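You operate a simulated robot arm through the tools that you are given. There is no shell and no other tool. Be economical: measure what you need, move in short steps, check, and stop when the job is done.

Carry out the task below with a simulated two-armed robot. There is one attempt and no reset: what you move stays moved.

## Task
On the top of the blue bench, fold the blue cloth in half and then in half again.

It is judged by the outcome, as a careful person would: the job done as asked, and still so three seconds after it is handed in. It fails if anything else is knocked over, pushed out of place, dropped, spilled or broken. Flat cloth is picked up by pressing the open fingertips on it (5 to 10 N) and closing them slowly along it; thin cloth reads only 2 to 8 mm in the jaws.

## Robot
Two 7-joint arms with two-finger parallel grippers on one trunk, on a base that drives. Base frame: it is fixed to the floor where the robot stands at the start and does not move with it; the origin is under the middle of the robot, x ahead of it, y to its left, z up; the surface under the hand at the start is at about z = 760. Units: mm, rad, N and s.
The left shoulder is at the start at [71, 156, 1030], the right one opposite. Places, roughly: top of the blue bench [700, -600, 800]. Payload 3.91 kg a hand.
The TCP of each hand is the grasp point between the finger pads, 30 mm short of the fingertips. In the tool frame z runs along the fingers and y along their closing line. The gripper opens to 110 mm. The fingers are 20 mm wide and 10 mm thick; the gripper's body (48 by 112 mm) begins 55 mm behind the TCP.
Orientation is that of the tool frame in the base frame, as a unit quaternion [x, y, z, w]. With the fingers straight down and closing along the base's y, the tool's x points along the base's -x, its y along +y and its z along -z.

## Interface
- The arms move only by the tool drive_tool. It takes "left_motion", "right_motion" or both (then of equal length, played together; a hand with none holds still); each is a list of rows, each a list of 7 numbers: the shift along the tool's x, y, z in mm, then the turn, a rotation vector about the tool's x, y, z in rad, then the gripper command, from -1 (shut) to 1 (fully open), values between in proportion. In form: [[x, y, z, rx, ry, rz, hand], ...]. A call has 1 to 20 rows; each row is the pose to reach, as a shift and turn from the pose commanded when the call began, along the tool's axes at that moment. Each row takes 0.2 s and may step no farther than 50 mm and 0.15 rad from the row before; otherwise, or with a gripper value out of range, the whole call is refused. Where a pose cannot be reached the arm comes as near as it can. A force on the tool above 40 N (or 10 N above the force at the start of the call, whichever is more), or a blocked arm, ends the call early, and 0.2 s more pass. The fingers move at their own pace (about 108 mm/s each) and stop on an object; they squeeze with about 41 N. The grip force told is the motor's: it shows also when the fingers shut on nothing. Time passes only in rows, and 0.2 s behind the last, so rows that repeat a pose let the fingers close. The reply holds the time, the measured pose of the TCP, the force on the tool along the base axes, the opening and the grip force, in the units named above and with some noise, with the torque about the TCP (base axes, N m) and any sound that the robot's microphone picked up.
- Cameras (640 x 400 px; columns grow to the right, rows downward): "scene" is now at [134.9, 22.4, 1255.9]; the picture's right is [0.26, -0.97, -0.00], its down [-0.58, -0.16, -0.80] and it looks along [0.77, 0.21, -0.60] (base axes); focal length 214 px, centre (320, 200). "left" rides on the left gripper at [72, -17, -104] in its tool frame; the picture's right is [0.23, 0.97, 0.00], its down [-0.76, 0.18, -0.62] and it looks along [-0.61, 0.14, 0.78] (tool axes); focal length 222 px, centre (320, 200). "right" rides on the right gripper at [72, 17, -104] in its tool frame; the picture's right is [-0.23, 0.97, 0.00], its down [-0.76, -0.18, -0.62] and it looks along [-0.61, -0.14, 0.78] (tool axes); focal length 222 px, centre (320, 200). There is no depth. A picture from a camera that has moved, and an enlarged one, comes with that camera's place and axes in the base frame and with its lens.
- get_image(camera): a new picture of that camera. No time passes.
- move_column(by): slides the trunk up (or, below 0, down) by that many mm; the arms and the scene camera ride with it, the base frame stays. It gives what a move gives, with no picture.
- base_move(legs): drives the robot by 1 to 6 legs, each [ahead, left, turn to the left] in mm, mm and rad, along the robot's own axes; the way and the turn of a leg run together, so that a leg with both is an arc; at most 1500 mm and 3.142 rad a leg. The arms and the cameras ride along, it lands a little off, and it stops where it bumps. It gives what a move gives.
- turn_head(pan, tilt): turns the head with the scene camera to pan (to the left, within 1.501 rad either way) and tilt (down, from -0.506 to 1.204), counted from straight ahead of the robot. It gives what a move gives.
- close_up(camera, box): a new picture of the part [left, top, right, bottom] of that camera's present view, enlarged. No time passes.
- hand_in(): hands the job in; it is judged then, once.

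Work in short steps. Places have to be worked out from the pictures, the camera data and where the tool is seen: move nearer, look again, correct. Check each grasp and each placing, and mend what went wrong. You have 120 turns and 108 pictures in all, those below and enlarged ones among them. Open the grippers and draw the arms clear of the work before you hand the job in, unless the task says otherwise; then end with one line.

The tools are called after "Call:" as a command line: name --argument value ..., lists and objects as JSON in quotes. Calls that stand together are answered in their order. drive_tool: Moves the arms, as the interface text tells. Its arguments: {"type":"object","properties":{"left_motion":{"type":"array","items":{"type":"array","items":{"type":"number"}}},"right_motion":{"type":"array","items":{"type":"array","items":{"type":"number"}}}},"required":[]} The other tools are called the same way: move_column (by) slides the trunk up or down; base_move (legs) drives the base; turn_head (pan, tilt) turns the head that bears the scene camera; get_image (camera) takes a picture; close_up (camera, box) takes an enlarged picture of a part of a camera's view; hand_in () hands the job in.

At the start:

```text
time: 0.0
left_ee_pos: [744.7, 211.1, 903.5]
left_orientation: [0.0, 1.0, 0.0, 0.0]
left_force: [0.4, 0.7, 0.1]
left_ft_torque: [0.02, 0.02, -0.02]
left_width: 110.2
left_gripper_force: 0.0
right_ee_pos: [707.9, -510.5, 999.9]
right_orientation: [0.0, 1.0, -0.001, 0.0]
right_force: [-0.1, 0.3, -0.7]
right_ft_torque: [0.02, -0.01, -0.01]
right_width: 109.7
right_gripper_force: 0.0
trunk travel left (down, up): [-475.0, 465.0]
robot x, y, heading: [-0.2, 1.4, 0.0]
head pan, tilt: [0.265, 0.639]
```

scene: 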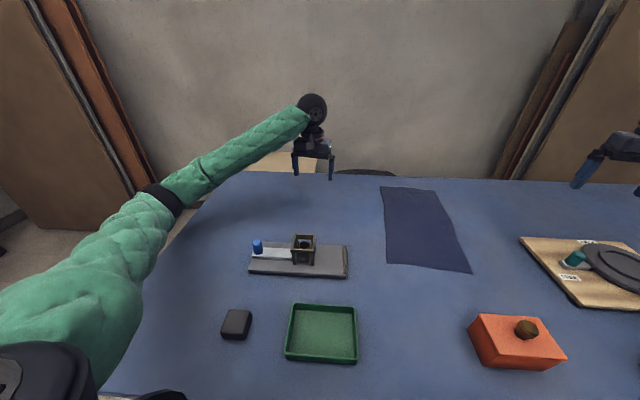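
right: 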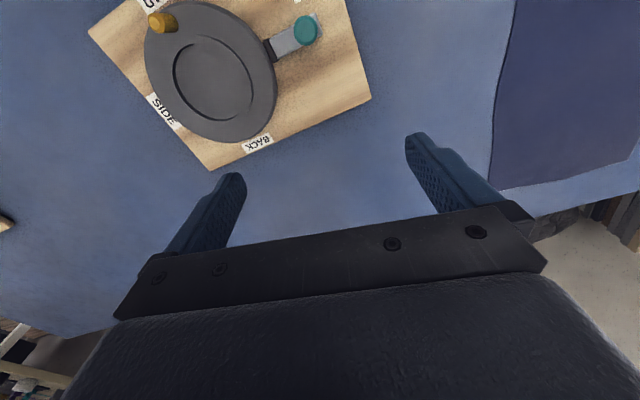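
left: 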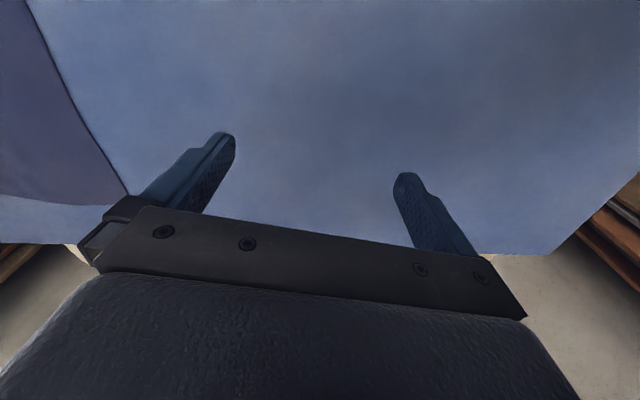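

The cloth appears to lie at x≈550–935, y≈-30 to -270. I'll turn the head to the right to see the whole bench and the cloth more directly.

Call:
turn_head --pan -0.25 --tilt 0.75

Call:
get_image --camera "scene"

```text
time: 0.9
left_ee_pos: [744.1, 212.6, 904.3]
left_orientation: [0.0, 1.0, -0.001, 0.0]
left_force: [-0.3, 0.0, 0.3]
left_ft_torque: [-0.02, 0.0, -0.01]
left_width: 109.9
left_gripper_force: 0.0
right_ee_pos: [708.1, -510.0, 998.9]
right_orientation: [-0.001, 1.0, 0.0, 0.0]
right_force: [0.7, 0.1, -0.2]
right_ft_torque: [-0.04, 0.0, -0.01]
right_width: 109.8
right_gripper_force: 0.0
trunk travel left (down, up): [-475.0, 465.0]
robot x, y, heading: [1.8, 3.0, -0.001]
head pan, tilt: [-0.25, 0.75]
```

```text
104 pictures are left
camera scene: at [131.1, -20.8, 1246.5], right [-0.25, -0.97, 0.0], down [-0.66, 0.17, -0.73], along [0.71, -0.18, -0.68], focal length 214 px, centre (320, 200)
```

scene: 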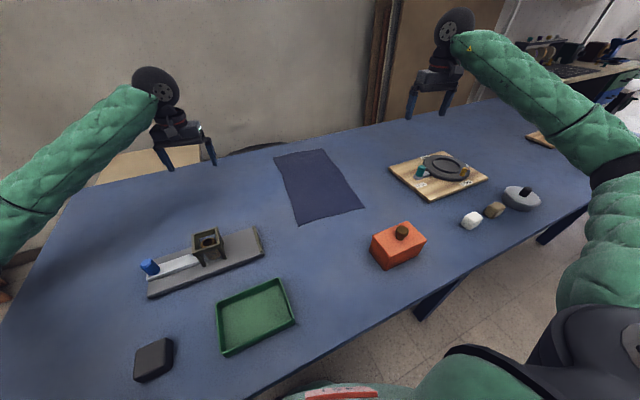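

The cloth is in full view with free table on each side. I'll enlarge it to measure its corners.

Call:
close_up --camera "scene" --box '[250, 130, 410, 230]'

```text
4.00 times, centred on (330, 180) of scene
camera zoom: at [131.1, -20.8, 1246.5], right [-0.25, -0.97, 0.0], down [-0.66, 0.17, -0.73], along [0.71, -0.18, -0.68], focal length 858 px, centre (280, 280)
```

zoom: 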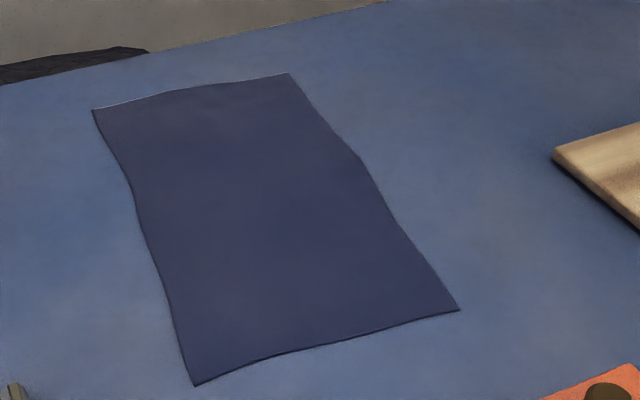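

Corners (z≈760): far-left (942,-23), far-right (965,-244), near-right (567,-281), near-left (543,-61), so about 400 x 220 mm. Plan: fold the near edge onto the far edge with both hands, then fold the folded edge over the same way. First I bring both hands above the near corners with jaws about 50 mm apart.

Call:
drive_tool --left_motion '[[23, -37, 6, 0, 0, 0, 0.5], [46, -74, 12, 0, 0, 0, 0.0], [69, -111, 17, 0, 0, 0, -0.1], [92, -148, 22, 0, 0, 0, -0.1], [115, -185, 28, 0, 0, 0, -0.1], [138, -222, 33, 0, 0, 0, -0.1], [161, -259, 39, 0, 0, 0, -0.1], [184, -294, 44, 0, 0, 0, -0.1], [184, -294, 44, 0, 0, 0, -0.1]]' --right_motion '[[16, 31, 17, 0, 0, 0, 0.5], [32, 62, 34, 0, 0, 0, 0.0], [48, 93, 52, 0, 0, 0, -0.1], [64, 124, 69, 0, 0, 0, -0.1], [80, 155, 87, 0, 0, 0, -0.1], [96, 186, 104, 0, 0, 0, -0.1], [112, 217, 122, 0, 0, 0, -0.1], [126, 248, 139, 0, 0, 0, -0.1], [126, 248, 139, 0, 0, 0, -0.1]]'

Call:
get_image --camera "left"

Call:
get_image --camera "right"

Call:
get_image --camera "scene"

```text
time: 2.9
left_ee_pos: [560.5, -81.7, 863.9]
left_orientation: [0.0, 1.0, 0.0, 0.0]
left_force: [-0.2, -0.4, 1.0]
left_ft_torque: [-0.02, 0.01, -0.01]
left_width: 49.7
left_gripper_force: 0.1
right_ee_pos: [584.4, -262.7, 862.5]
right_orientation: [0.0, 1.0, 0.0, 0.0]
right_force: [0.2, -0.3, -0.4]
right_ft_torque: [-0.02, -0.01, 0.0]
right_width: 49.4
right_gripper_force: 0.0
trunk travel left (down, up): [-475.0, 465.0]
robot x, y, heading: [2.1, 0.5, -0.002]
head pan, tilt: [-0.25, 0.75]
```

```text
102 pictures are left
camera left: at [489.7, -99.1, 966.4], right [-0.23, 0.97, 0.0], down [0.76, 0.18, 0.62], along [0.61, 0.14, -0.78], focal length 222 px, centre (320, 200)
```

left: 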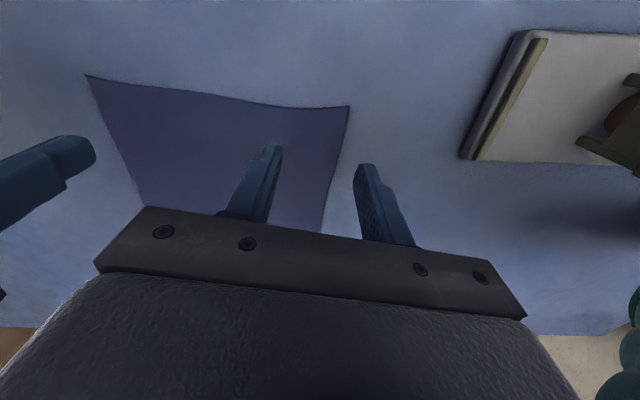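

```text
101 pictures are left
camera right: at [511.9, -245.3, 966.6], right [0.23, 0.97, 0.0], down [0.76, -0.18, 0.62], along [0.61, -0.14, -0.78], focal length 222 px, centre (320, 200)
```

right: 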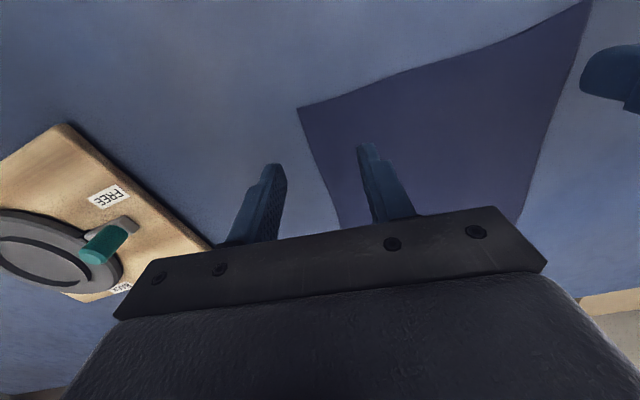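

```text
100 pictures are left
camera scene: at [130.9, -20.8, 1246.5], right [-0.25, -0.97, 0.0], down [-0.66, 0.17, -0.73], along [0.71, -0.18, -0.68], focal length 214 px, centre (320, 200)
```

scene: 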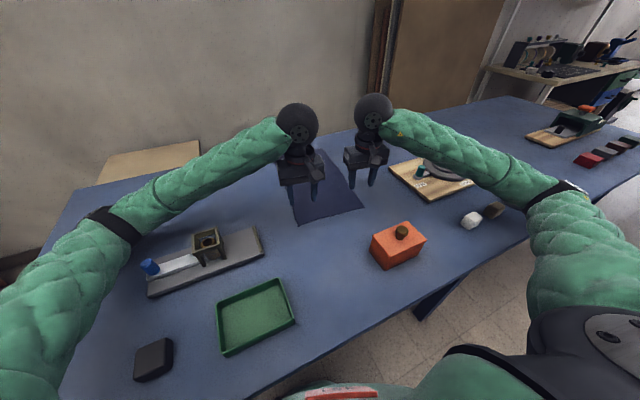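

Corners confirmed at (541,-60) and (566,-278). I shift both hands inward so both fingers land on cloth (40 mm apart), and descend to just above it.

Call:
drive_tool --left_motion '[[2, -11, 20, 0, 0, 0, -0.27], [2, -11, 40, 0, 0, 0, -0.27], [2, -11, 58, 0, 0, 0, -0.27], [2, -11, 67, 0, 0, 0, -0.27]]' --right_motion '[[7, 17, 20, 0, 0, 0, -0.27], [7, 17, 40, 0, 0, 0, -0.27], [7, 17, 56, 0, 0, 0, -0.27], [7, 17, 65, 0, 0, 0, -0.27]]'

Call:
get_image --camera "left"

Call:
get_image --camera "right"

```text
time: 4.1
left_ee_pos: [568.0, -103.6, 821.0]
left_orientation: [0.004, 1.0, 0.005, 0.028]
left_force: [0.3, -0.1, 0.1]
left_ft_torque: [0.0, 0.03, -0.05]
left_width: 40.2
left_gripper_force: 0.1
right_ee_pos: [570.8, -258.2, 800.0]
right_orientation: [0.008, 1.0, 0.004, 0.004]
right_force: [-0.8, 0.5, -0.8]
right_ft_torque: [0.01, 0.01, 0.01]
right_width: 40.2
right_gripper_force: 0.0
trunk travel left (down, up): [-475.0, 465.0]
robot x, y, heading: [8.0, 0.1, -0.012]
head pan, tilt: [-0.25, 0.75]
stopped in row 4 (left hand): the arm was blocked; the commanded pose is now the measured one
```

```text
99 pictures are left
camera left: at [490.8, -121.0, 919.4], right [-0.22, 0.98, 0.0], down [0.73, 0.17, 0.67], along [0.65, 0.14, -0.75], focal length 222 px, centre (320, 200)
```

left: 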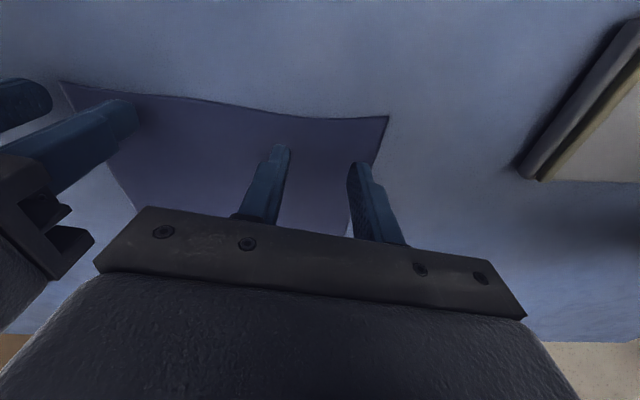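

```text
98 pictures are left
camera right: at [498.7, -241.5, 903.6], right [0.24, 0.97, 0.01], down [0.75, -0.19, 0.63], along [0.61, -0.14, -0.78], focal length 222 px, centre (320, 200)
```

right: 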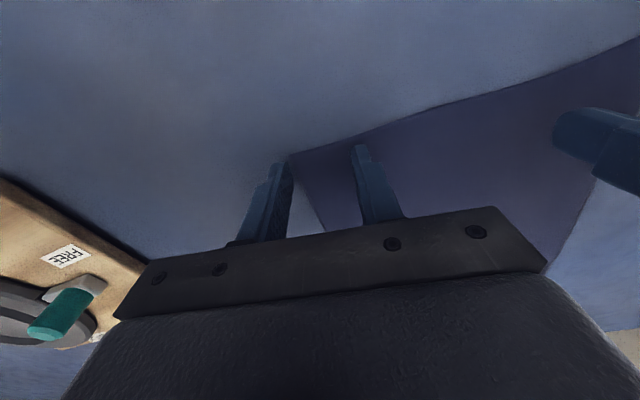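

The left arm was blocked at z=821 and even nudged the base. I'll look at the scene to find what it touches.

Call:
get_image --camera "scene"

Call:
close_up --camera "scene" --box '[240, 80, 480, 230]'

```text
97 pictures are left
camera scene: at [125.2, -31.2, 1247.7], right [-0.26, -0.97, -0.01], down [-0.65, 0.18, -0.74], along [0.71, -0.19, -0.68], focal length 214 px, centre (320, 200)
```

scene: 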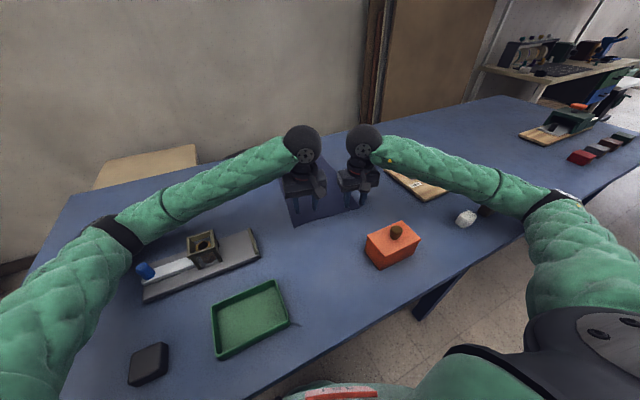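

```text
2.67 times, centred on (360, 155) of scene
camera zoom: at [125.2, -31.2, 1247.7], right [-0.26, -0.97, -0.01], down [-0.65, 0.18, -0.74], along [0.71, -0.19, -0.68], focal length 572 px, centre (213, 320)
```

zoom: 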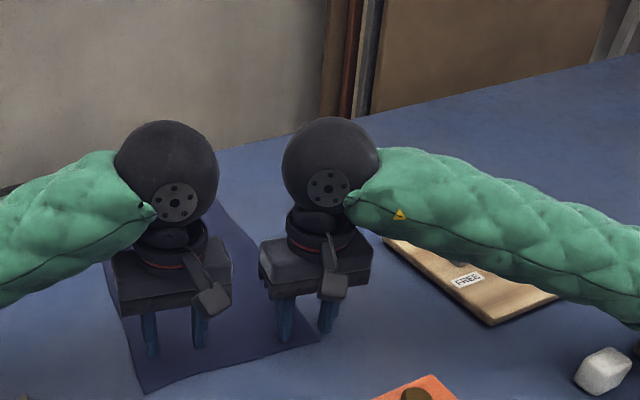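

Both hands look free, so the low left elbow/forearm likely met the bench. I'll lift the hands a little, raise the trunk so the elbows come up, then approach again.

Call:
drive_tool --left_motion '[[0, 0, -15, 0, 0, 0, -0.27], [0, 0, -40, 0, 0, 0, -0.27], [0, 0, -60, 0, 0, 0, -0.27]]' --right_motion '[[0, 0, -15, 0, 0, 0, -0.27], [0, 0, -40, 0, 0, 0, -0.27], [0, 0, -80, 0, 0, 0, -0.27]]'

Call:
move_column --by 150

Call:
get_image --camera "scene"

```text
time: 4.9
left_ee_pos: [569.2, -102.9, 869.0]
left_orientation: [0.007, 1.0, -0.001, 0.017]
left_force: [0.0, -0.9, 0.3]
left_ft_torque: [-0.01, -0.08, -0.01]
left_width: 40.1
left_gripper_force: 0.1
right_ee_pos: [577.2, -253.9, 874.9]
right_orientation: [0.009, 1.0, 0.0, 0.001]
right_force: [-0.5, -0.1, -0.5]
right_ft_torque: [0.0, -0.04, -0.02]
right_width: 40.2
right_gripper_force: 0.1
trunk travel left (down, up): [-475.0, 465.0]
robot x, y, heading: [8.3, 1.5, -0.018]
head pan, tilt: [-0.25, 0.75]
```

```text
time: 6.7
left_ee_pos: [571.3, -99.8, 1018.9]
left_orientation: [0.005, 1.0, 0.001, 0.016]
left_force: [-0.3, 0.2, -0.2]
left_ft_torque: [-0.03, 0.02, -0.01]
left_width: 40.1
left_gripper_force: 0.0
right_ee_pos: [579.2, -253.3, 1025.1]
right_orientation: [0.008, 1.0, 0.0, 0.0]
right_force: [-0.2, 0.2, 0.1]
right_ft_torque: [0.02, -0.01, 0.0]
right_width: 40.4
right_gripper_force: 0.0
trunk travel left (down, up): [-625.0, 315.0]
robot x, y, heading: [6.6, 0.8, -0.017]
head pan, tilt: [-0.25, 0.75]
```

```text
95 pictures are left
camera scene: at [137.6, -22.9, 1396.3], right [-0.26, -0.97, 0.0], down [-0.66, 0.18, -0.73], along [0.71, -0.19, -0.68], focal length 214 px, centre (320, 200)
```

scene: 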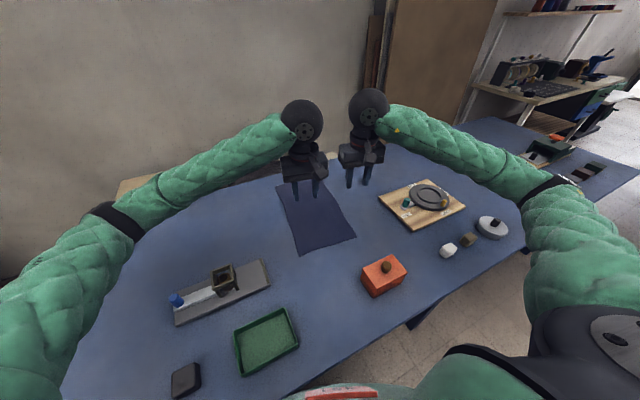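

Bench objects are unmoved. With the trunk 150 mm higher I descend again, levelling the left hand, to about z=840 (tips 50 mm over the cloth).

Call:
drive_tool --left_motion '[[10, 4, 45, 0, 0.032, -0.01, -0.27], [16, 7, 90, 0, 0.032, -0.01, -0.27], [18, 7, 135, 0, 0.032, -0.01, -0.27], [20, 7, 179, 0, 0.032, -0.01, -0.27]]' --right_motion '[[2, 4, 45, 0, 0, -0.016, -0.27], [2, 7, 90, 0, 0, -0.016, -0.27], [2, 7, 140, 0, 0, -0.016, -0.27], [2, 7, 185, 0, 0, -0.016, -0.27]]'

Call:
get_image --camera "scene"

```text
time: 7.7
left_ee_pos: [558.2, -91.7, 840.4]
left_orientation: [0.0, 1.0, 0.001, 0.002]
left_force: [0.3, -0.5, 0.5]
left_ft_torque: [0.0, -0.05, 0.0]
left_width: 39.8
left_gripper_force: 0.1
right_ee_pos: [576.1, -248.3, 841.2]
right_orientation: [-0.001, 1.0, 0.0, 0.0]
right_force: [-0.1, 0.7, 0.0]
right_ft_torque: [0.01, 0.01, 0.02]
right_width: 40.0
right_gripper_force: 0.0
trunk travel left (down, up): [-625.0, 315.0]
robot x, y, heading: [6.4, -0.9, -0.009]
head pan, tilt: [-0.25, 0.75]
```

```text
94 pictures are left
camera scene: at [137.7, -22.9, 1396.6], right [-0.26, -0.97, 0.0], down [-0.66, 0.18, -0.73], along [0.71, -0.19, -0.68], focal length 214 px, centre (320, 200)
```

scene: 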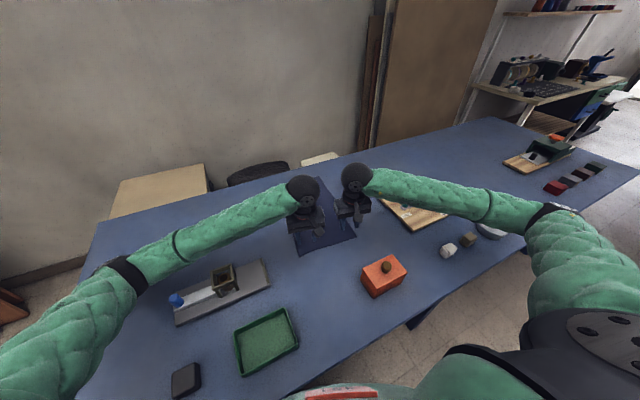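

Good, unblocked. I descend to just above the cloth.

Call:
drive_tool --left_motion '[[0, 0, 20, 0, 0, 0, -0.27], [0, 0, 36, 0, 0, 0, -0.27], [0, 0, 44, 0, 0, 0, -0.27], [0, 0, 46, 0, 0, 0, -0.27]]' --right_motion '[[0, 0, 20, 0, 0, 0, -0.27], [0, 0, 36, 0, 0, 0, -0.27], [0, 0, 44, 0, 0, 0, -0.27], [0, 0, 46, 0, 0, 0, -0.27]]'

Call:
get_image --camera "left"

Call:
get_image --camera "right"

```text
time: 8.7
left_ee_pos: [558.7, -92.1, 794.9]
left_orientation: [0.0, 1.0, 0.0, 0.001]
left_force: [-0.2, 0.6, 0.3]
left_ft_torque: [0.0, 0.03, -0.02]
left_width: 40.1
left_gripper_force: 0.1
right_ee_pos: [576.1, -245.8, 795.5]
right_orientation: [-0.001, 1.0, 0.0, 0.0]
right_force: [-0.4, -0.5, 0.4]
right_ft_torque: [-0.01, -0.03, -0.01]
right_width: 40.2
right_gripper_force: 0.0
trunk travel left (down, up): [-625.0, 315.0]
robot x, y, heading: [5.1, -2.7, -0.013]
head pan, tilt: [-0.25, 0.75]
```

```text
93 pictures are left
camera left: at [486.7, -109.0, 897.0], right [-0.23, 0.97, 0.0], down [0.76, 0.18, 0.63], along [0.61, 0.14, -0.78], focal length 222 px, centre (320, 200)
```

left: 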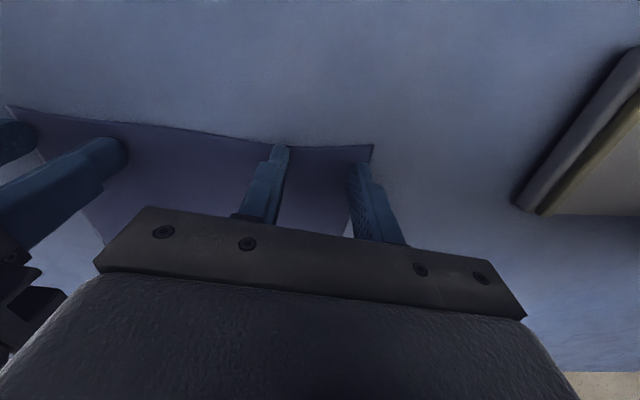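

```text
92 pictures are left
camera right: at [505.3, -229.3, 898.9], right [0.23, 0.97, 0.0], down [0.76, -0.18, 0.62], along [0.61, -0.14, -0.78], focal length 222 px, centre (320, 200)
```

right: 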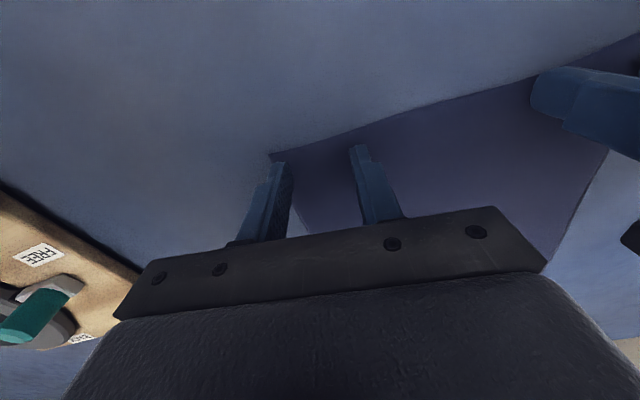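

Fingertips are a few mm over the cloth, with the outer fingers right at the side edges. I move each hand ~8 mm inward and ~5 mm forward, then press down in small steps.

Call:
drive_tool --left_motion '[[-5, -8, 0, 0, 0, 0, -0.27], [-5, -8, 3, 0, 0, 0, -0.27], [-5, -8, 5, 0, 0, 0, -0.27], [-5, -8, 6, 0, 0, 0, -0.27]]' --right_motion '[[-5, 7, 0, 0, 0, 0, -0.27], [-5, 7, 3, 0, 0, 0, -0.27], [-5, 7, 5, 0, 0, 0, -0.27], [-5, 7, 6, 0, 0, 0, -0.27]]'

```text
time: 9.7
left_ee_pos: [567.6, -98.1, 798.8]
left_orientation: [-0.001, 1.0, 0.001, 0.01]
left_force: [-0.5, 0.2, -0.2]
left_ft_torque: [-0.02, 0.02, -0.03]
left_width: 40.1
left_gripper_force: 0.1
right_ee_pos: [582.6, -238.7, 791.7]
right_orientation: [-0.001, 1.0, 0.0, 0.002]
right_force: [0.6, -0.4, 0.3]
right_ft_torque: [0.03, 0.0, 0.03]
right_width: 40.3
right_gripper_force: 0.1
trunk travel left (down, up): [-625.0, 315.0]
robot x, y, heading: [10.2, 3.1, -0.012]
head pan, tilt: [-0.25, 0.75]
```

The left hand was pushed up without tip force, so its arm is touching something. I'll look at the left elbow and between the hands.

Call:
close_up --camera "scene" --box '[0, 160, 320, 360]'

Call:
close_up --camera "scene" --box '[260, 150, 420, 250]'

```text
2.00 times, centred on (160, 260) of scene
camera zoom: at [133.1, -22.9, 1399.1], right [-0.26, -0.97, 0.0], down [-0.66, 0.18, -0.73], along [0.71, -0.19, -0.68], focal length 429 px, centre (640, 80)
```

zoom: 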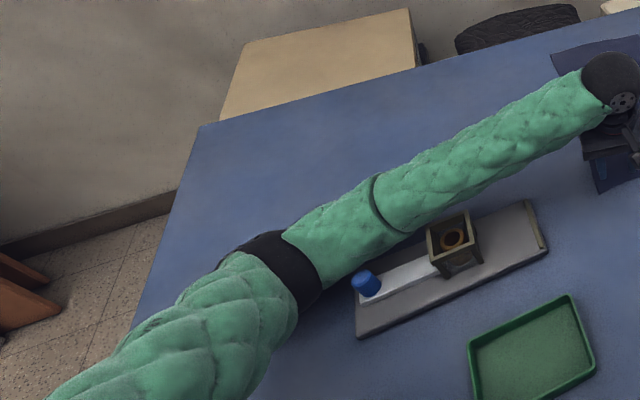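

```text
4.00 times, centred on (340, 200) of scene
camera zoom: at [133.1, -22.9, 1399.1], right [-0.26, -0.97, 0.0], down [-0.66, 0.18, -0.73], along [0.71, -0.19, -0.68], focal length 858 px, centre (240, 200)
```

zoom: 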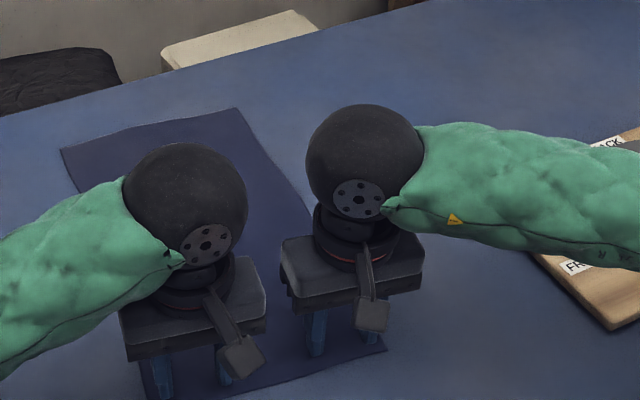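

The left elbow hangs low beside the gadget, as the hand works close in. I'll lift the hands, back the base off 150 mm and raise the trunk a bit so the arm is more extended with its elbow higher.

Call:
drive_tool --left_motion '[[0, 0, -20, 0, 0, 0, -0.27], [0, 0, -60, 0, 0, 0, -0.27]]' --right_motion '[[0, 0, -20, 0, 0, 0, -0.27], [0, 0, -60, 0, 0, 0, -0.27]]'

Call:
move_column --by 80

Call:
base_move --legs '[[-150, 0, 0.012]]'

Call:
get_image --camera "scene"

```text
time: 10.3
left_ee_pos: [557.5, -107.7, 842.0]
left_orientation: [0.001, 1.0, 0.002, 0.001]
left_force: [1.2, 1.3, -1.9]
left_ft_torque: [-0.08, 0.05, -0.03]
left_width: 40.3
left_gripper_force: 0.2
right_ee_pos: [578.6, -243.0, 844.2]
right_orientation: [0.0, 1.0, 0.002, -0.001]
right_force: [0.3, -0.6, 0.0]
right_ft_torque: [0.03, -0.03, -0.03]
right_width: 40.1
right_gripper_force: 0.2
trunk travel left (down, up): [-625.0, 315.0]
robot x, y, heading: [7.4, 0.3, -0.013]
head pan, tilt: [-0.25, 0.75]
```

```text
time: 11.5
left_ee_pos: [562.7, -100.7, 927.1]
left_orientation: [0.0, 1.0, 0.001, 0.001]
left_force: [0.2, -0.7, 0.4]
left_ft_torque: [-0.05, 0.02, 0.0]
left_width: 40.0
left_gripper_force: 0.0
right_ee_pos: [582.3, -237.7, 927.1]
right_orientation: [-0.001, 1.0, 0.001, 0.0]
right_force: [0.5, -0.2, -0.1]
right_ft_torque: [0.0, 0.03, -0.02]
right_width: 40.2
right_gripper_force: 0.1
trunk travel left (down, up): [-705.0, 235.0]
robot x, y, heading: [7.2, 1.4, -0.015]
head pan, tilt: [-0.25, 0.75]
```

```text
time: 12.8
left_ee_pos: [415.4, -93.2, 928.1]
left_orientation: [-0.006, 1.0, 0.001, 0.002]
left_force: [0.1, -0.4, 0.4]
left_ft_torque: [-0.01, -0.02, -0.05]
left_width: 40.6
left_gripper_force: 0.1
right_ee_pos: [436.2, -230.6, 928.9]
right_orientation: [-0.007, 1.0, 0.001, 0.001]
right_force: [-0.5, -0.2, 0.1]
right_ft_torque: [0.0, -0.04, 0.04]
right_width: 40.1
right_gripper_force: 0.1
trunk travel left (down, up): [-705.0, 235.0]
robot x, y, heading: [-143.6, -0.6, -0.003]
head pan, tilt: [-0.25, 0.75]
```

```text
89 pictures are left
camera scene: at [-11.6, -20.0, 1476.6], right [-0.25, -0.97, 0.0], down [-0.66, 0.17, -0.73], along [0.71, -0.18, -0.68], focal length 214 px, centre (320, 200)
```

scene: 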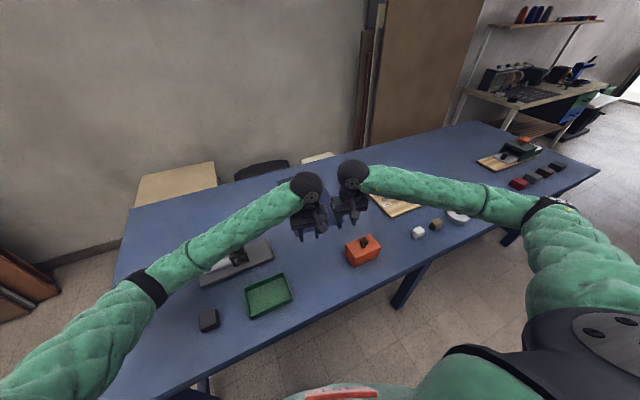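

Now extend the arms back over the near corners at z≈850.

Call:
drive_tool --left_motion '[[-40, -2, 10, 0, 0, 0.012, -0.27], [-80, -4, 30, 0, 0, 0.012, -0.27], [-120, -5, 50, 0, 0, 0.012, -0.27], [-148, -6, 78, 0, 0, 0.012, -0.27], [-148, -6, 78, 0, 0, 0.012, -0.27]]' --right_motion '[[-40, -2, 10, 0, 0, 0.014, -0.27], [-80, -4, 30, 0, 0, 0.014, -0.27], [-120, -5, 50, 0, 0, 0.014, -0.27], [-146, -7, 78, 0, 0, 0.014, -0.27], [-146, -7, 78, 0, 0, 0.014, -0.27]]'

Call:
get_image --camera "scene"

Call:
get_image --camera "left"

Call:
get_image --camera "right"

```text
time: 14.0
left_ee_pos: [565.9, -96.8, 851.8]
left_orientation: [0.0, 1.0, 0.0, 0.002]
left_force: [-0.2, 0.5, 0.2]
left_ft_torque: [0.0, 0.0, -0.02]
left_width: 40.0
left_gripper_force: 0.0
right_ee_pos: [584.2, -234.8, 852.9]
right_orientation: [0.0, 1.0, 0.001, -0.001]
right_force: [-1.2, 0.1, 0.1]
right_ft_torque: [0.0, 0.01, 0.0]
right_width: 40.1
right_gripper_force: 0.0
trunk travel left (down, up): [-705.0, 235.0]
robot x, y, heading: [-141.8, 1.5, -0.001]
head pan, tilt: [-0.25, 0.75]
```

```text
88 pictures are left
camera scene: at [-10.8, -19.9, 1476.6], right [-0.25, -0.97, 0.0], down [-0.66, 0.17, -0.73], along [0.71, -0.18, -0.68], focal length 214 px, centre (320, 200)
```

scene: 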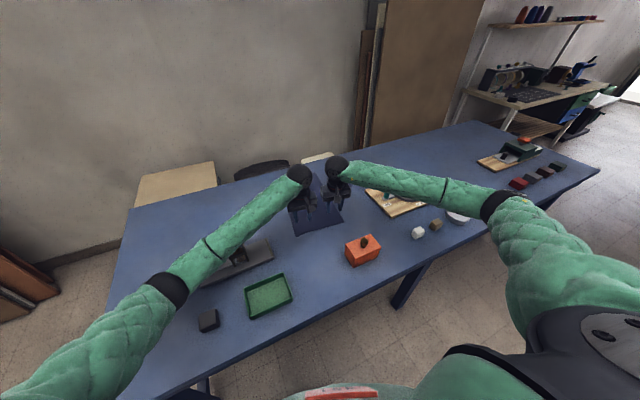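

```text
87 pictures are left
camera left: at [493.6, -114.3, 954.8], right [-0.23, 0.97, 0.0], down [0.76, 0.18, 0.63], along [0.61, 0.14, -0.78], focal length 222 px, centre (320, 200)
```

left: 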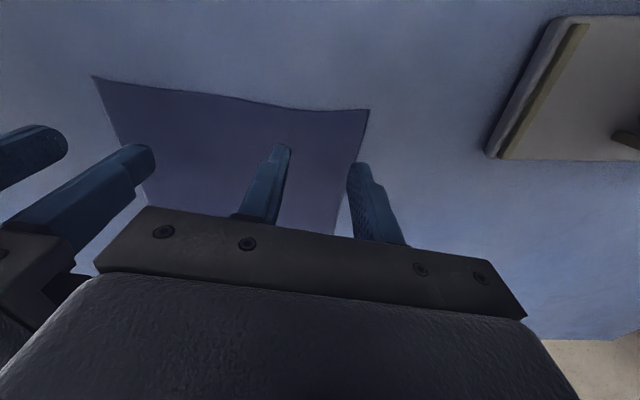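

```text
86 pictures are left
camera right: at [512.3, -217.5, 957.1], right [0.23, 0.97, 0.0], down [0.76, -0.18, 0.62], along [0.61, -0.14, -0.78], focal length 222 px, centre (320, 200)
```

right: 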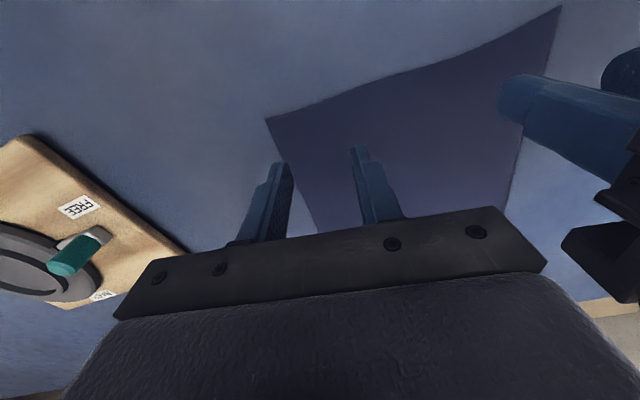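

The cloth is unmoved and the elbows are higher. I descend to z≈797, fine-tuning positions.

Call:
drive_tool --left_motion '[[2, -2, 20, 0, 0, 0, -0.27], [2, -2, 40, 0, 0, 0, -0.27], [2, -2, 52, 0, 0, 0, -0.27], [2, -2, 56, 0, 0, 0, -0.27], [2, -2, 56, 0, 0, 0, -0.27]]' --right_motion '[[2, -5, 20, 0, 0, 0, -0.27], [2, -5, 40, 0, 0, 0, -0.27], [2, -5, 52, 0, 0, 0, -0.27], [2, -5, 57, 0, 0, 0, -0.27], [2, -5, 57, 0, 0, 0, -0.27]]'

Call:
close_up --camera "scene" --box '[130, 150, 370, 300]'

```text
time: 15.2
left_ee_pos: [562.8, -99.0, 793.5]
left_orientation: [0.0, 1.0, 0.0, 0.001]
left_force: [0.5, -0.3, -0.9]
left_ft_torque: [0.02, 0.04, -0.04]
left_width: 40.4
left_gripper_force: 0.0
right_ee_pos: [583.0, -241.3, 793.8]
right_orientation: [0.001, 1.0, 0.001, 0.0]
right_force: [0.7, -1.3, -0.1]
right_ft_torque: [0.02, 0.0, 0.01]
right_width: 40.2
right_gripper_force: 0.0
trunk travel left (down, up): [-705.0, 235.0]
robot x, y, heading: [-137.2, 3.6, 0.002]
head pan, tilt: [-0.25, 0.75]
```

```text
2.67 times, centred on (250, 225) of scene
camera zoom: at [-9.7, -20.1, 1476.4], right [-0.25, -0.97, 0.0], down [-0.66, 0.17, -0.73], along [0.71, -0.18, -0.68], focal length 572 px, centre (507, 133)
```

zoom: 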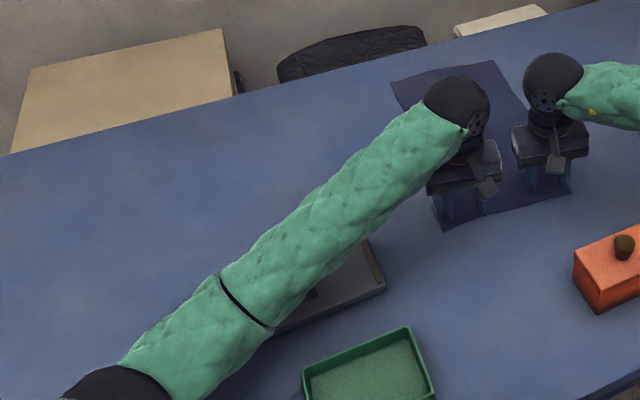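

Both arms reach unblocked. Press down slowly now, watching the force.

Call:
drive_tool --left_motion '[[0, 0, 1, 0, 0, 0, -0.27], [0, 0, 2, 0, 0, 0, -0.27], [0, 0, 3, 0, 0, 0, -0.27], [0, 0, 4, 0, 0, 0, -0.27]]' --right_motion '[[0, 0, 1, 0, 0, 0, -0.27], [0, 0, 2, 0, 0, 0, -0.27], [0, 0, 3, 0, 0, 0, -0.27], [0, 0, 4, 0, 0, 0, -0.27]]'

```text
time: 16.2
left_ee_pos: [562.0, -98.2, 791.8]
left_orientation: [0.0, 1.0, -0.001, 0.003]
left_force: [2.8, -0.4, 10.8]
left_ft_torque: [0.02, -0.03, -0.05]
left_width: 40.6
left_gripper_force: 0.0
right_ee_pos: [580.7, -239.0, 790.8]
right_orientation: [0.0, 1.0, 0.0, 0.0]
right_force: [0.5, -2.5, 13.5]
right_ft_torque: [-0.22, 0.03, 0.01]
right_width: 40.2
right_gripper_force: 0.1
trunk travel left (down, up): [-705.0, 235.0]
robot x, y, heading: [-142.0, 1.6, -0.004]
head pan, tilt: [-0.25, 0.75]
```

Forces are 11 and 13.5 N; I ease up 1 mm and close slowly along the cloth.

Call:
drive_tool --left_motion '[[0, 0, -0.5, 0, 0, 0, -0.27], [0, 0, -0.5, 0, 0, 0, -0.36], [0, 0, -0.5, 0, 0, 0, -0.45], [0, 0, -0.5, 0, 0, 0, -0.54], [0, 0, -0.5, 0, 0, 0, -0.63], [0, 0, -0.5, 0, 0, 0, -0.72], [0, 0, -0.5, 0, 0, 0, -0.81], [0, 0, -0.5, 0, 0, 0, -0.9], [0, 0, -0.5, 0, 0, 0, -1], [0, 0, -0.5, 0, 0, 0, -1], [0, 0, -0.5, 0, 0, 0, -1]]' --right_motion '[[0, 0, -1, 0, 0, 0, -0.27], [0, 0, -1, 0, 0, 0, -0.36], [0, 0, -1, 0, 0, 0, -0.45], [0, 0, -1, 0, 0, 0, -0.54], [0, 0, -1, 0, 0, 0, -0.63], [0, 0, -1, 0, 0, 0, -0.72], [0, 0, -1, 0, 0, 0, -0.81], [0, 0, -1, 0, 0, 0, -0.9], [0, 0, -1, 0, 0, 0, -1], [0, 0, -1, 0, 0, 0, -1], [0, 0, -1, 0, 0, 0, -1]]'

Call:
get_image --camera "left"

Call:
get_image --camera "right"

```text
time: 18.6
left_ee_pos: [562.7, -99.3, 791.7]
left_orientation: [0.0, 1.0, 0.001, 0.002]
left_force: [-0.1, -2.6, 22.7]
left_ft_torque: [-0.06, 0.07, -0.01]
left_width: 2.5
left_gripper_force: 41.4
right_ee_pos: [581.9, -240.4, 791.7]
right_orientation: [0.001, 1.0, 0.0, 0.001]
right_force: [-0.1, 0.4, 7.7]
right_ft_torque: [-0.01, 0.0, -0.01]
right_width: 0.3
right_gripper_force: 38.0
trunk travel left (down, up): [-705.0, 235.0]
robot x, y, heading: [-143.3, 0.4, -0.007]
head pan, tilt: [-0.25, 0.75]
```

```text
84 pictures are left
camera left: at [489.8, -116.3, 894.1], right [-0.23, 0.97, 0.0], down [0.76, 0.18, 0.63], along [0.61, 0.14, -0.78], focal length 222 px, centre (320, 200)
```

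left: 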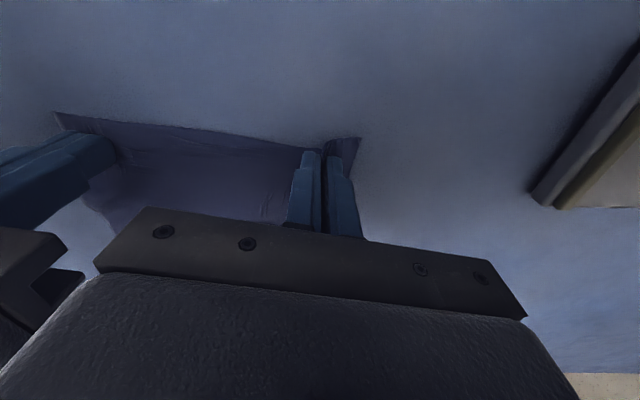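

```text
83 pictures are left
camera right: at [508.4, -222.9, 895.5], right [0.23, 0.97, 0.0], down [0.76, -0.18, 0.62], along [0.61, -0.14, -0.78], focal length 222 px, centre (320, 200)
```

right: 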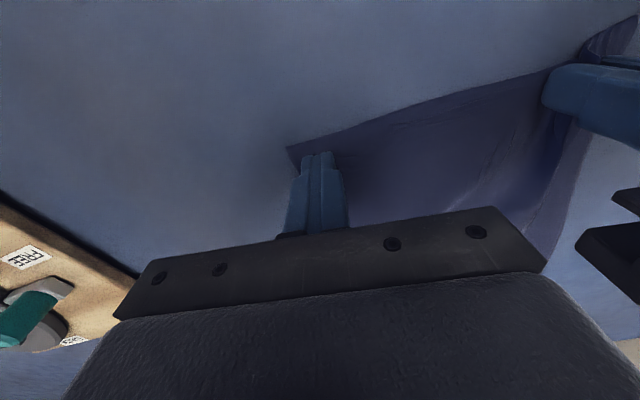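

Left has the cloth (2.5 mm); right closed on nothing (0.3 mm). I reopen the right after a small lift, check the force after pressing firmer.

Call:
drive_tool --right_motion '[[0, 0, -6, 0, 0, 0, -1], [0, 0, -6, 0, 0, 0, -0.27], [0, 0, -6, 0, 0, 0, -0.27], [0, 0, -2, 0, 0, 0, -0.27], [0, 0, 0, 0, 0, 0, -0.27], [0, 0, 1, 0, 0, 0, -0.27], [0, 0, 1.5, 0, 0, 0, -0.27]]'

Call:
get_image --camera "right"

```text
time: 20.2
left_ee_pos: [562.1, -98.7, 791.4]
left_orientation: [0.001, 1.0, 0.0, 0.002]
left_force: [3.2, -1.8, 20.5]
left_ft_torque: [-0.07, -0.05, 0.01]
left_width: 2.4
left_gripper_force: 41.2
right_ee_pos: [580.3, -240.6, 791.4]
right_orientation: [0.0, 1.0, -0.001, 0.002]
right_force: [-2.1, -3.6, 19.4]
right_ft_torque: [-0.14, 0.14, -0.03]
right_width: 40.3
right_gripper_force: 0.1
trunk travel left (down, up): [-705.0, 235.0]
robot x, y, heading: [-144.3, 2.0, -0.008]
head pan, tilt: [-0.25, 0.75]
```

```text
82 pictures are left
camera right: at [508.6, -222.7, 895.1], right [0.23, 0.97, 0.0], down [0.76, -0.18, 0.63], along [0.61, -0.14, -0.78], focal length 222 px, centre (320, 200)
```

right: 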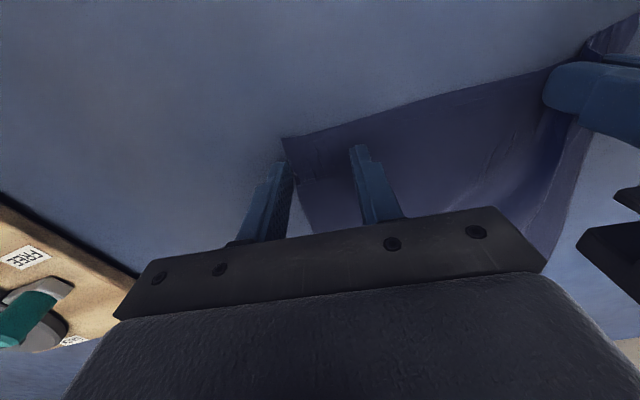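

Outer finger is at the cloth edge and force is 19 N. I ease by 0.7 mm and close slowly.

Call:
drive_tool --right_motion '[[0, 1, -0.7, 0, 0, 0, -0.27], [0, 1, -0.7, 0, 0, 0, -0.33], [0, 1, -0.7, 0, 0, 0, -0.39], [0, 1, -0.7, 0, 0, 0, -0.45], [0, 1, -0.7, 0, 0, 0, -0.51], [0, 1, -0.7, 0, 0, 0, -0.57], [0, 1, -0.7, 0, 0, 0, -0.63], [0, 1, -0.7, 0, 0, 0, -0.69], [0, 1, -0.7, 0, 0, 0, -0.75], [0, 1, -0.7, 0, 0, 0, -0.81], [0, 1, -0.7, 0, 0, 0, -0.87], [0, 1, -0.7, 0, 0, 0, -0.93], [0, 1, -0.7, 0, 0, 0, -1], [0, 1, -0.7, 0, 0, 0, -1], [0, 1, -0.7, 0, 0, 0, -1]]'

Call:
get_image --camera "right"

```text
time: 23.2
left_ee_pos: [561.7, -99.6, 791.8]
left_orientation: [0.001, 1.0, -0.001, 0.002]
left_force: [-0.8, -6.3, 6.9]
left_ft_torque: [-0.2, 0.05, -0.02]
left_width: 2.3
left_gripper_force: 41.0
right_ee_pos: [580.8, -237.1, 792.5]
right_orientation: [-0.001, 1.0, 0.003, 0.002]
right_force: [-4.2, 8.7, 24.5]
right_ft_torque: [0.44, 0.16, -0.03]
right_width: 4.6
right_gripper_force: 40.7
trunk travel left (down, up): [-705.0, 235.0]
robot x, y, heading: [-140.9, 0.9, -0.002]
head pan, tilt: [-0.25, 0.75]
stopped in row 15 (right hand): the force on the tool passed its limit at 40 N (the readings are from after the stop); the commanded pose is now the measured one
```

```text
81 pictures are left
camera right: at [509.1, -220.2, 897.1], right [0.23, 0.97, 0.01], down [0.76, -0.18, 0.63], along [0.61, -0.14, -0.78], focal length 222 px, centre (320, 200)
```

right: 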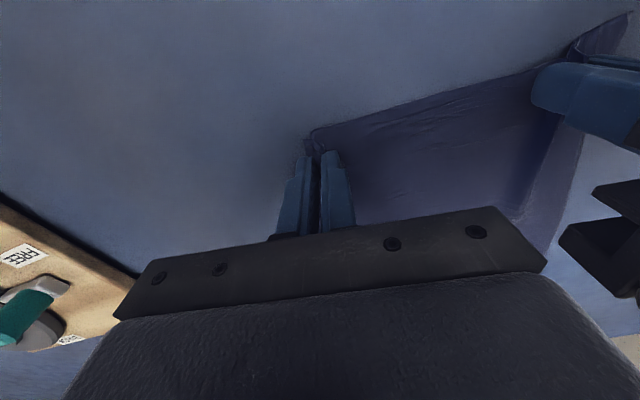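

Right now holds cloth (4.6 mm). Lift both 40 mm and check.

Call:
drive_tool --left_motion '[[0, 0, -5, 0, 0, 0, -1], [0, 0, -20, 0, 0, 0, -1], [-4, 0, -40, 0, 0, 0, -1]]' --right_motion '[[0, 0, -5, 0, 0, 0, -1], [0, 0, -20, 0, 0, 0, -1], [-4, 0, -40, 0, 0, 0, -1]]'

Call:
get_image --camera "right"

Call:
close_up --camera "scene" --box '[240, 140, 400, 240]'

```text
time: 24.1
left_ee_pos: [565.6, -98.1, 828.6]
left_orientation: [0.0, 1.0, 0.001, 0.001]
left_force: [0.7, -9.0, -0.6]
left_ft_torque: [-0.25, 0.04, -0.04]
left_width: 2.6
left_gripper_force: 41.2
right_ee_pos: [585.0, -238.5, 831.2]
right_orientation: [0.0, 1.0, 0.001, 0.0]
right_force: [-0.6, 9.1, 0.7]
right_ft_torque: [0.36, 0.03, -0.06]
right_width: 2.8
right_gripper_force: 41.1
trunk travel left (down, up): [-705.0, 235.0]
robot x, y, heading: [-142.3, -0.7, -0.004]
head pan, tilt: [-0.25, 0.75]
```

```text
80 pictures are left
camera right: at [512.9, -221.7, 934.4], right [0.23, 0.97, 0.0], down [0.76, -0.18, 0.62], along [0.61, -0.14, -0.78], focal length 222 px, centre (320, 200)
```

right: 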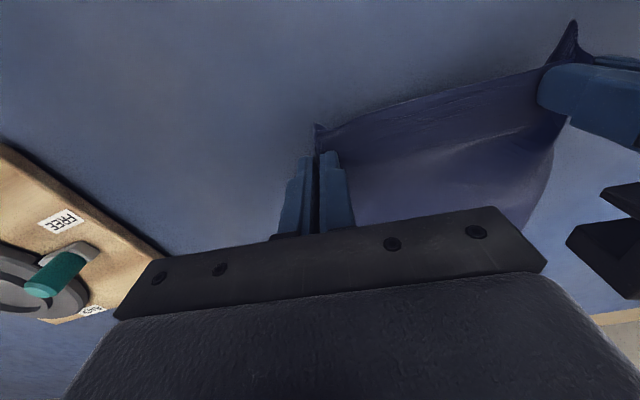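

```text
4.00 times, centred on (320, 190) of scene
camera zoom: at [-9.9, -20.0, 1476.3], right [-0.25, -0.97, 0.0], down [-0.66, 0.17, -0.73], along [0.71, -0.18, -0.68], focal length 858 px, centre (320, 240)
```

zoom: 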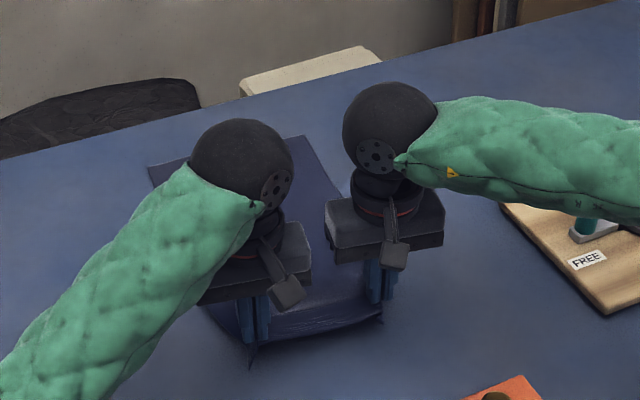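

Both hold; the near edge is lifted and taut. I carry it along an arc: up and forward with the arms, then the base drives 150 mm forward as part of the carry.

Call:
drive_tool --left_motion '[[-10, -2, -30, 0, 0, 0, -1], [-25, -1, -58, 0, 0, 0, -1], [-45, 1, -82, 0, 0, 0, -1], [-70, 4, -103, 0, 0, 0, -1], [-100, 7, -115, 0, 0, 0, -1]]' --right_motion '[[-10, 4, -30, 0, 0, 0, -1], [-25, 5, -58, 0, 0, 0, -1], [-45, 7, -82, 0, 0, 0, -1], [-70, 10, -103, 0, 0, 0, -1], [-100, 13, -115, 0, 0, 0, -1]]'

Call:
get_image --camera "scene"

Call:
get_image --camera "left"

```text
time: 25.2
left_ee_pos: [668.6, -93.7, 945.1]
left_orientation: [0.001, 1.0, 0.001, 0.0]
left_force: [0.8, -4.7, -0.6]
left_ft_torque: [-0.16, 0.0, -0.02]
left_width: 2.4
left_gripper_force: 41.1
right_ee_pos: [687.6, -225.6, 943.6]
right_orientation: [-0.001, 1.0, 0.001, -0.001]
right_force: [-0.6, 4.6, -0.5]
right_ft_torque: [0.18, 0.03, -0.03]
right_width: 1.8
right_gripper_force: 41.0
trunk travel left (down, up): [-705.0, 235.0]
robot x, y, heading: [-141.2, -3.1, -0.006]
head pan, tilt: [-0.25, 0.75]
```

```text
78 pictures are left
camera scene: at [-8.4, -19.8, 1476.2], right [-0.25, -0.97, 0.0], down [-0.66, 0.17, -0.73], along [0.71, -0.18, -0.68], focal length 214 px, centre (320, 200)
```

scene: 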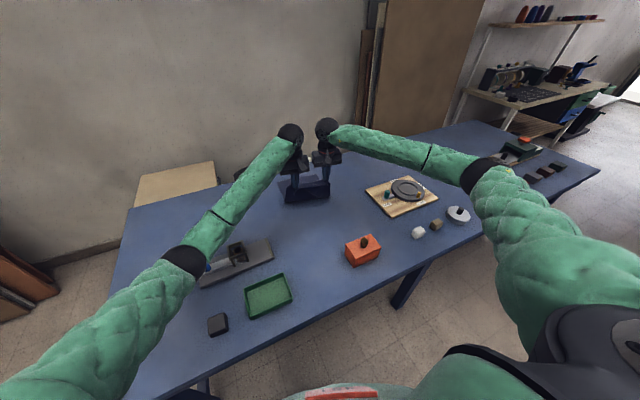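

```text
77 pictures are left
camera left: at [596.0, -110.5, 1048.2], right [-0.23, 0.97, 0.0], down [0.76, 0.18, 0.62], along [0.61, 0.14, -0.78], focal length 222 px, centre (320, 200)
```

left: 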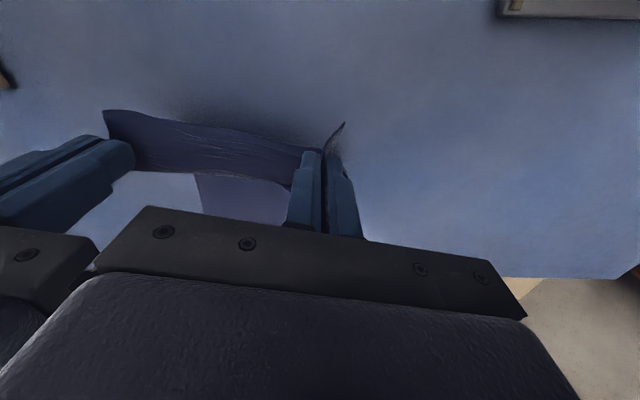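

Both still hold. Now the base drives 150 mm forward, slightly left.

Call:
base_move --legs '[[150, 12, 0.006]]'

Call:
get_image --camera "scene"

Call:
get_image --camera "right"

```text
time: 26.6
left_ee_pos: [818.7, -75.6, 945.8]
left_orientation: [-0.003, 1.0, 0.001, 0.002]
left_force: [0.7, -5.7, 0.0]
left_ft_torque: [-0.15, 0.0, 0.01]
left_width: 2.3
left_gripper_force: 41.2
right_ee_pos: [838.6, -208.0, 944.6]
right_orientation: [-0.003, 1.0, 0.001, 0.002]
right_force: [0.3, 4.2, -0.4]
right_ft_torque: [0.17, 0.04, 0.0]
right_width: 2.0
right_gripper_force: 41.0
trunk travel left (down, up): [-705.0, 235.0]
robot x, y, heading: [11.5, 10.7, 0.006]
head pan, tilt: [-0.25, 0.75]
```

```text
76 pictures are left
camera scene: at [142.0, -7.5, 1476.4], right [-0.24, -0.97, 0.0], down [-0.66, 0.17, -0.73], along [0.71, -0.18, -0.68], focal length 214 px, centre (320, 200)
```

scene: 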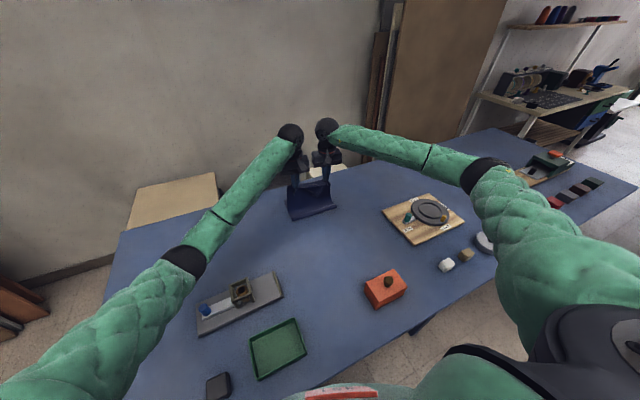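

```text
75 pictures are left
camera right: at [767.8, -192.3, 1048.4], right [0.22, 0.98, 0.0], down [0.76, -0.17, 0.62], along [0.61, -0.14, -0.78], focal length 222 px, centre (320, 200)
```

right: 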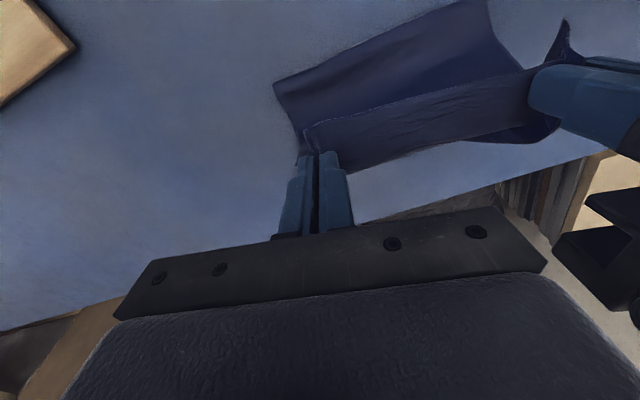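

Near line of the cloth on the table appears at x≈812. I check whether the far half stayed in place.

Call:
close_up --camera "scene" --box '[250, 130, 394, 220]'

Call:
get_image --camera "left"

```text
4.44 times, centred on (322, 175) of scene
camera zoom: at [142.0, -7.5, 1476.4], right [-0.24, -0.97, 0.0], down [-0.66, 0.17, -0.73], along [0.71, -0.18, -0.68], focal length 953 px, centre (311, 311)
```

zoom: 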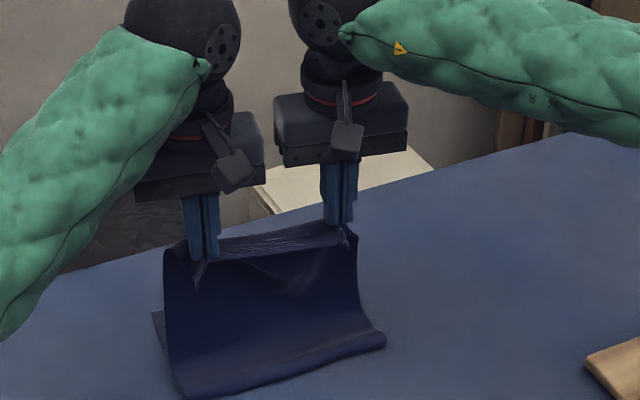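

```text
73 pictures are left
camera left: at [747.0, -94.0, 1048.6], right [-0.23, 0.97, 0.0], down [0.76, 0.18, 0.62], along [0.61, 0.15, -0.78], focal length 222 px, centre (320, 200)
```

left: 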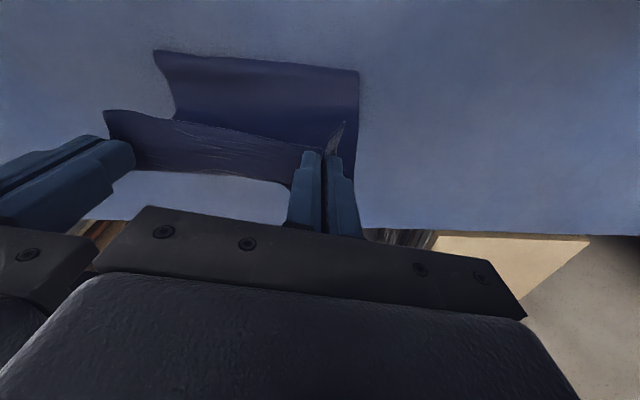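

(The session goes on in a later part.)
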